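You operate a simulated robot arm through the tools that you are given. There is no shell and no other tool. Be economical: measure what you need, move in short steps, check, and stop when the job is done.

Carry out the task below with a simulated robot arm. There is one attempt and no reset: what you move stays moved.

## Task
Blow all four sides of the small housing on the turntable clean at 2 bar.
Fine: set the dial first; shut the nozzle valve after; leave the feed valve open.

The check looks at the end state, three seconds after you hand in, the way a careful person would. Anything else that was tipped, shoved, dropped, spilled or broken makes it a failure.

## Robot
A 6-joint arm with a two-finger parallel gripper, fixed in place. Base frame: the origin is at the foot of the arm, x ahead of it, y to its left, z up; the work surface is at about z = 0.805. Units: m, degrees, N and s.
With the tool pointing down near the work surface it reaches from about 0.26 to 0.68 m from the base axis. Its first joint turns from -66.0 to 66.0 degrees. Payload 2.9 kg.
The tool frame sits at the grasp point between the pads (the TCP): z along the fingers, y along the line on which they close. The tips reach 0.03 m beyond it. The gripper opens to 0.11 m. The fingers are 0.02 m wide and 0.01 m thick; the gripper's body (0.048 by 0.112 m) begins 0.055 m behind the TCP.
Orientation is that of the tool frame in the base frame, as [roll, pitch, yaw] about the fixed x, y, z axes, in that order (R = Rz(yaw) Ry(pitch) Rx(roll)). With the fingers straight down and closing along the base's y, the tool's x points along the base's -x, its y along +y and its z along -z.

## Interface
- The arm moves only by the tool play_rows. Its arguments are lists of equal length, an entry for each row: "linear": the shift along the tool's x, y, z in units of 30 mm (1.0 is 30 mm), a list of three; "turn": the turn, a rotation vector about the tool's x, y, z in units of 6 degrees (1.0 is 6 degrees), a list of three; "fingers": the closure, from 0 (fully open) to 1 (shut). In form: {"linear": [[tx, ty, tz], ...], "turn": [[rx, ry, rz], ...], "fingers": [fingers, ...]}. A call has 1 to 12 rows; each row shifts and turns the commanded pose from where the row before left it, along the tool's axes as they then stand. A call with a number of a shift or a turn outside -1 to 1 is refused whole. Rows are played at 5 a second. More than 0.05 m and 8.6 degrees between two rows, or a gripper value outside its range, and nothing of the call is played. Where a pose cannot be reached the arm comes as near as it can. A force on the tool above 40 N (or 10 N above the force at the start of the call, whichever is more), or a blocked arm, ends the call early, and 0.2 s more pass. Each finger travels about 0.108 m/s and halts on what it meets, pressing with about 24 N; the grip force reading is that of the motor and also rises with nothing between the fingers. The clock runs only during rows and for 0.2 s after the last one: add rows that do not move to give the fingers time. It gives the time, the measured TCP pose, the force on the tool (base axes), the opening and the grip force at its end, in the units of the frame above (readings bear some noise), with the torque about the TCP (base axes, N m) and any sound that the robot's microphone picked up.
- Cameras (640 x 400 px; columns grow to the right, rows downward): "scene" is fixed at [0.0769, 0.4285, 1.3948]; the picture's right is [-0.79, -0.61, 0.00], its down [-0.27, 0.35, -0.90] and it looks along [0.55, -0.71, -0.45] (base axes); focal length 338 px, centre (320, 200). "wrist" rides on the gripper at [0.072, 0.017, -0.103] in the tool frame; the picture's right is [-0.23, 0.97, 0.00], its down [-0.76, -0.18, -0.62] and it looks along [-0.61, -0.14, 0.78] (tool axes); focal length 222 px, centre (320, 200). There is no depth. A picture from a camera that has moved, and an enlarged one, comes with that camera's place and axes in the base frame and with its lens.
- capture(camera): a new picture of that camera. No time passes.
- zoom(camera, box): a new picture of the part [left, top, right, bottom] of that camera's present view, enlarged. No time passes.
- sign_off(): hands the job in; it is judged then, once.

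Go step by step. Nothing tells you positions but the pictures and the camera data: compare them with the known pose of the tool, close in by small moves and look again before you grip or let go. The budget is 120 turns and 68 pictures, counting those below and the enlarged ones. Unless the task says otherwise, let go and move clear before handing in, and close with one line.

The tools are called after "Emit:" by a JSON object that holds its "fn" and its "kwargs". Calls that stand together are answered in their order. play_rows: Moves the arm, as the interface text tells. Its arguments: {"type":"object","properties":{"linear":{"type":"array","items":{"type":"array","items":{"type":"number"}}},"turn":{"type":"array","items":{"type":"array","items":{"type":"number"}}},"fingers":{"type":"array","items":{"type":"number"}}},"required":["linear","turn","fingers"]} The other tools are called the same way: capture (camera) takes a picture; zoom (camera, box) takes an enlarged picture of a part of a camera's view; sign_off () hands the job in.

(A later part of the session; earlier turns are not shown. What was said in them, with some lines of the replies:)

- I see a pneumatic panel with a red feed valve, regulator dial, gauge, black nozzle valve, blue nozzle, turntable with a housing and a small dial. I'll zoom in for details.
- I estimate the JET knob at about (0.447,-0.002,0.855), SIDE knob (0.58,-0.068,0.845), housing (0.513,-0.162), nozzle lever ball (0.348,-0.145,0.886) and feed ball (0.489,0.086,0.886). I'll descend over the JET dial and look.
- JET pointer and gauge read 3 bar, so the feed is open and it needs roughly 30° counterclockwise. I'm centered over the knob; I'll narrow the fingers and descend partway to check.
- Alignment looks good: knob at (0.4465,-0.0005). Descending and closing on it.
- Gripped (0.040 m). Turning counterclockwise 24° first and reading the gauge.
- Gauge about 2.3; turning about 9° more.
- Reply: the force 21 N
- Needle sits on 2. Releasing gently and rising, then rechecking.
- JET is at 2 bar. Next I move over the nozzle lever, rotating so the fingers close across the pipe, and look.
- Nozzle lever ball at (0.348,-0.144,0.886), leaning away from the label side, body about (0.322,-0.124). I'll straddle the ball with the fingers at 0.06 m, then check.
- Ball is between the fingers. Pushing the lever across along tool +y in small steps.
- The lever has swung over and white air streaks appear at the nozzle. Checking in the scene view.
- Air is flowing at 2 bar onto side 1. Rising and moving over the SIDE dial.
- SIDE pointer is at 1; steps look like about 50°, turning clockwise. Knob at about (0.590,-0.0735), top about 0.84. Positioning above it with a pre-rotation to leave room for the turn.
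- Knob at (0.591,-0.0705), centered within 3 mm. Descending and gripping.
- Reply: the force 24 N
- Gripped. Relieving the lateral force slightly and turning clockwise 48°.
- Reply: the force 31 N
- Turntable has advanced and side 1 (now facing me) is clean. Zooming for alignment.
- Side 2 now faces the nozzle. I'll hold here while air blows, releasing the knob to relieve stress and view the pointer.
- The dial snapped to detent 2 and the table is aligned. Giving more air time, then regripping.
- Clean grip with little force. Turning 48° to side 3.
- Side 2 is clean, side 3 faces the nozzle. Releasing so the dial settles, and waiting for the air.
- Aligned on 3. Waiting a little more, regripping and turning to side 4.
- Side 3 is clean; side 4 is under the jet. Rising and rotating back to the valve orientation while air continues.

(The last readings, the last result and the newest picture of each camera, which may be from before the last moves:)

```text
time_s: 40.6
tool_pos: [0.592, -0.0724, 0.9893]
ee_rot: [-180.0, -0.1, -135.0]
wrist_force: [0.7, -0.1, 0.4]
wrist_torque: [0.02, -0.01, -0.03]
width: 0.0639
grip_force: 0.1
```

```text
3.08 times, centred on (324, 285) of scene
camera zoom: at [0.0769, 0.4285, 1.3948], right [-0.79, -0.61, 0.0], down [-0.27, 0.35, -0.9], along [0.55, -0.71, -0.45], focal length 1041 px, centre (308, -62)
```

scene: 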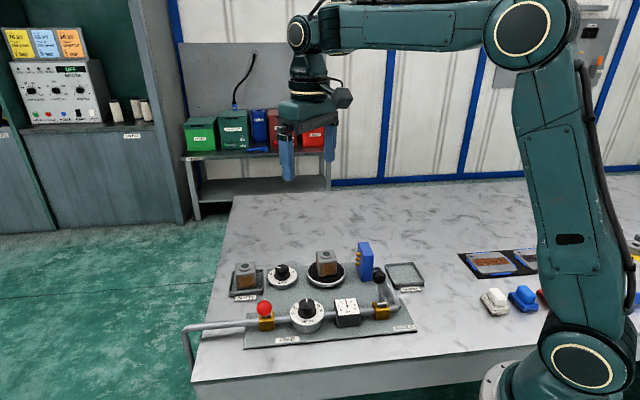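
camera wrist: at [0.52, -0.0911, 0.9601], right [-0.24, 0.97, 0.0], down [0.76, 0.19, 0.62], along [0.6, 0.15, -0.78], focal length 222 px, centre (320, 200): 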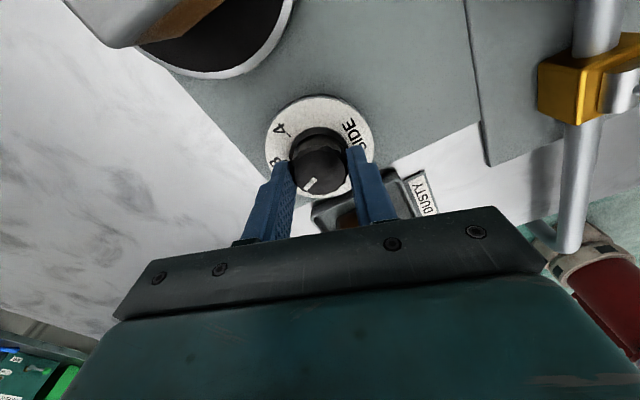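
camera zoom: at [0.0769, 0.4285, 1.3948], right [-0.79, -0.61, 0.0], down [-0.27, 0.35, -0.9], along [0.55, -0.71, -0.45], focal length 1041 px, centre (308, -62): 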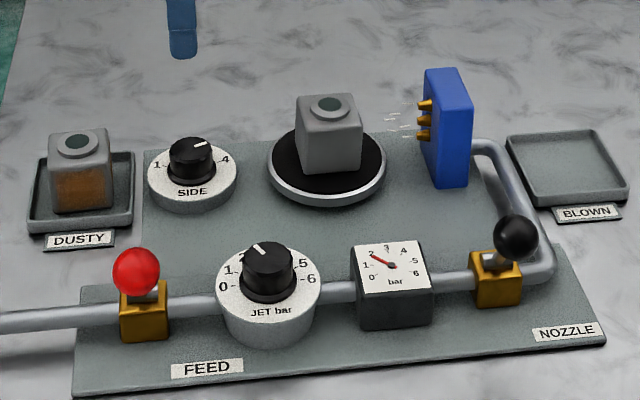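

All visible sides look clean. Moving back above the nozzle lever; then check side 4 from the wrist.

Emit:
{"fn": "play_rows", "kwargs": {"linear": [[0.829, 0.669, 0], [0.829, 0.669, 0], [0.829, 0.669, 0], [0.829, 0.669, 0], [0.829, 0.669, 0], [0.829, 0.669, 0], [0.829, 0.669, 0], [0.829, 0.669, 0], [0.829, 0.669, 0], [0, 0, 0]], "turn": [[0, 0, 0], [0, 0, 0], [0, 0, 0], [0, 0, 0], [0, 0, 0], [0, 0, 0], [0, 0, 0], [0, 0, 0], [0, 0, 0], [0, 0, 0]], "fingers": [0.42, 0.42, 0.42, 0.42, 0.42, 0.42, 0.42, 0.42, 0.42, 0.42]}}

Emit:
{"fn": "capture", "kwargs": {"camera": "wrist"}}

Emit:
{"fn": "zoom", "kwargs": {"camera": "wrist", "box": [120, 120, 320, 245]}}

```text
time_s: 42.8
tool_pos: [0.3045, -0.104, 0.9911]
ee_rot: [180.0, 0.0, -134.9]
wrist_force: [0.0, 0.3, 0.2]
wrist_torque: [-0.05, -0.01, 0.01]
width: 0.0642
grip_force: 0.2
```

```text
29 pictures are left
camera wrist: at [0.2398, -0.1433, 1.0934], right [-0.53, 0.85, 0.0], down [0.66, 0.41, 0.62], along [0.53, 0.33, -0.78], focal length 222 px, centre (320, 200)
```

wrist: 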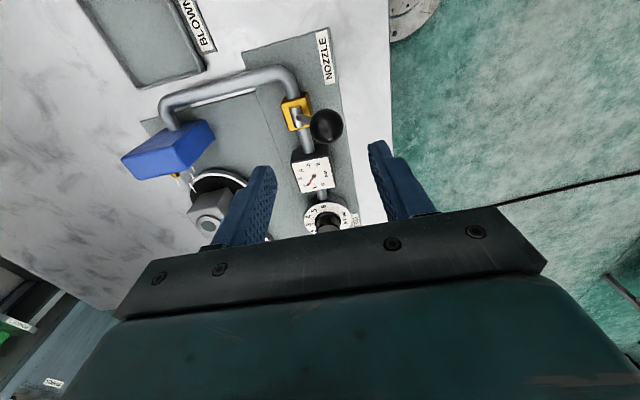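

```text
3.20 times, centred on (220, 182) of wrist
camera zoom: at [0.2398, -0.1433, 1.0934], right [-0.53, 0.85, 0.0], down [0.66, 0.41, 0.62], along [0.53, 0.33, -0.78], focal length 711 px, centre (640, 256)
```

zoom: 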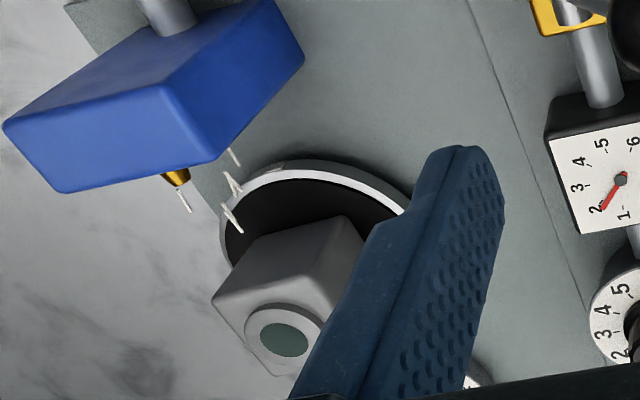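

Side 4 is clean too. Descending around the ball and pushing the lever back to shut.

Emit:
{"fn": "play_rows", "kwargs": {"linear": [[-0.1, 0, 0.8], [0, 0, 0.8], [0, 0, 0.8], [0, 0, 0.73], [0, 0, 0]], "turn": [[0, 0, 0], [0, 0, 0], [0, 0, 0], [0, 0, 0], [0, 0, 0]], "fingers": [0.42, 0.42, 0.42, 0.42, 0.42]}}

Emit:
{"fn": "play_rows", "kwargs": {"linear": [[0, -0.4, 0], [0, -0.4, 0], [0, -0.4, 0], [0, -0.4, 0], [0, -0.4, 0], [0, 0, 0]], "turn": [[0, 0, 0], [0, 0, 0], [0, 0, 0], [0, 0, 0], [0, 0, 0], [0, 0, 0]], "fingers": [0.42, 0.42, 0.42, 0.42, 0.42, 0.42]}}

Emit:
{"fn": "capture", "kwargs": {"camera": "wrist"}}

```text
time_s: 44.0
tool_pos: [0.3096, -0.1008, 0.8954]
ee_rot: [-180.0, 0.0, -135.0]
wrist_force: [-1.0, -0.2, -0.8]
wrist_torque: [-0.01, 0.01, -0.04]
width: 0.064
grip_force: 0.0
```

```text
time_s: 45.4
tool_pos: [0.3501, -0.1437, 0.8947]
ee_rot: [180.0, 0.0, -135.0]
wrist_force: [-0.1, -0.2, 0.2]
wrist_torque: [-0.01, -0.01, 0.01]
width: 0.064
grip_force: 0.0
```

```text
27 pictures are left
camera wrist: at [0.2862, -0.1837, 0.9971], right [-0.53, 0.85, 0.0], down [0.66, 0.41, 0.62], along [0.53, 0.33, -0.78], focal length 222 px, centre (320, 200)
```

wrist: 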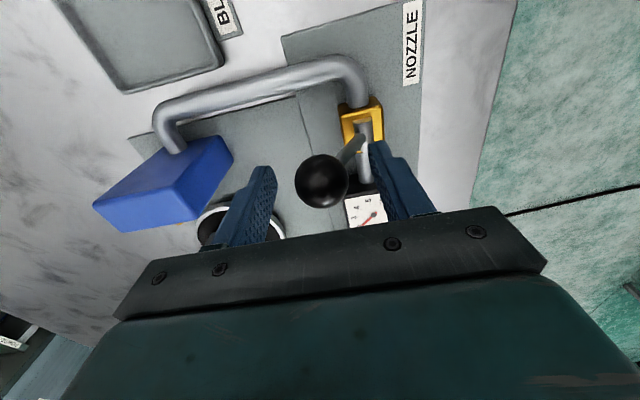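

The lever is back and the streaks are gone. Rising clear and verifying.

Emit:
{"fn": "play_rows", "kwargs": {"linear": [[0, 0, -0.9], [0, 0, -0.9], [0, 0, -0.9], [0, 0, -0.9], [0, 0, -0.9], [0, 0, -0.9], [0, 0, -0.9], [0, 0, 0]], "turn": [[0, 0, 0], [0, 0, 0], [0, 0, 0], [0, 0, 0], [0, 0, 0], [0, 0, 0], [0, 0, 0], [0, 0, 0]], "fingers": [0.42, 0.42, 0.42, 0.42, 0.42, 0.42, 0.42, 0.42]}}

Emit:
{"fn": "zoom", "kwargs": {"camera": "scene", "box": [220, 220, 428, 350]}}

Emit:
{"fn": "zoom", "kwargs": {"camera": "wrist", "box": [200, 60, 440, 210]}}

```text
time_s: 47.2
tool_pos: [0.3501, -0.1437, 1.0851]
ee_rot: [180.0, 0.1, -135.1]
wrist_force: [0.6, -0.8, 0.2]
wrist_torque: [0.01, 0.02, 0.0]
width: 0.0638
grip_force: 0.1
```

```text
3.08 times, centred on (324, 285) of scene
camera zoom: at [0.0769, 0.4285, 1.3948], right [-0.79, -0.61, 0.0], down [-0.27, 0.35, -0.9], along [0.55, -0.71, -0.45], focal length 1041 px, centre (308, -62)
```

zoom: 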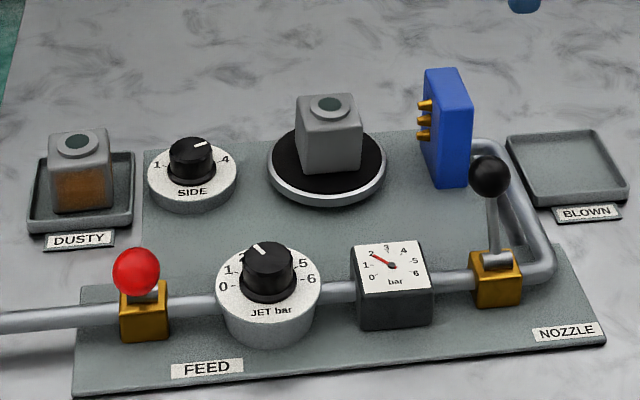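

```text
2.67 times, centred on (320, 135) of wrist
camera zoom: at [0.286, -0.1842, 1.1866], right [-0.53, 0.85, 0.0], down [0.66, 0.41, 0.62], along [0.53, 0.33, -0.78], focal length 592 px, centre (320, 373)
```

zoom: 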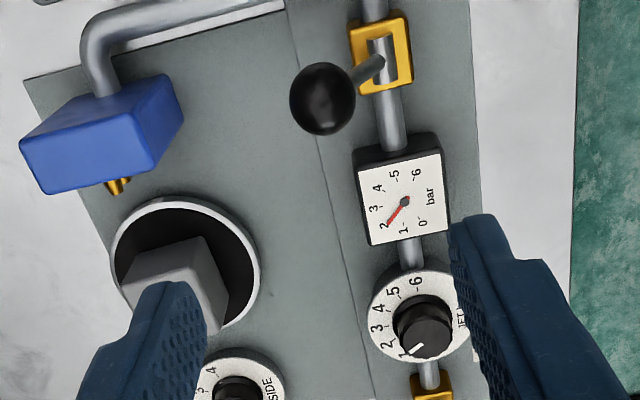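

Every side of the housing looks clean, the nozzle valve is shut with no jet, the feed is still open, and the gauge reads 2 bar. The arm is clear, so I'm handing in.

Emit:
{"fn": "sign_off", "kwargs": {}}

```text
The job is handed in.
```

I set the dial to 2 bar first, blew all four sides of the housing on the turntable clean, and then shut the nozzle valve; the feed valve is still open.
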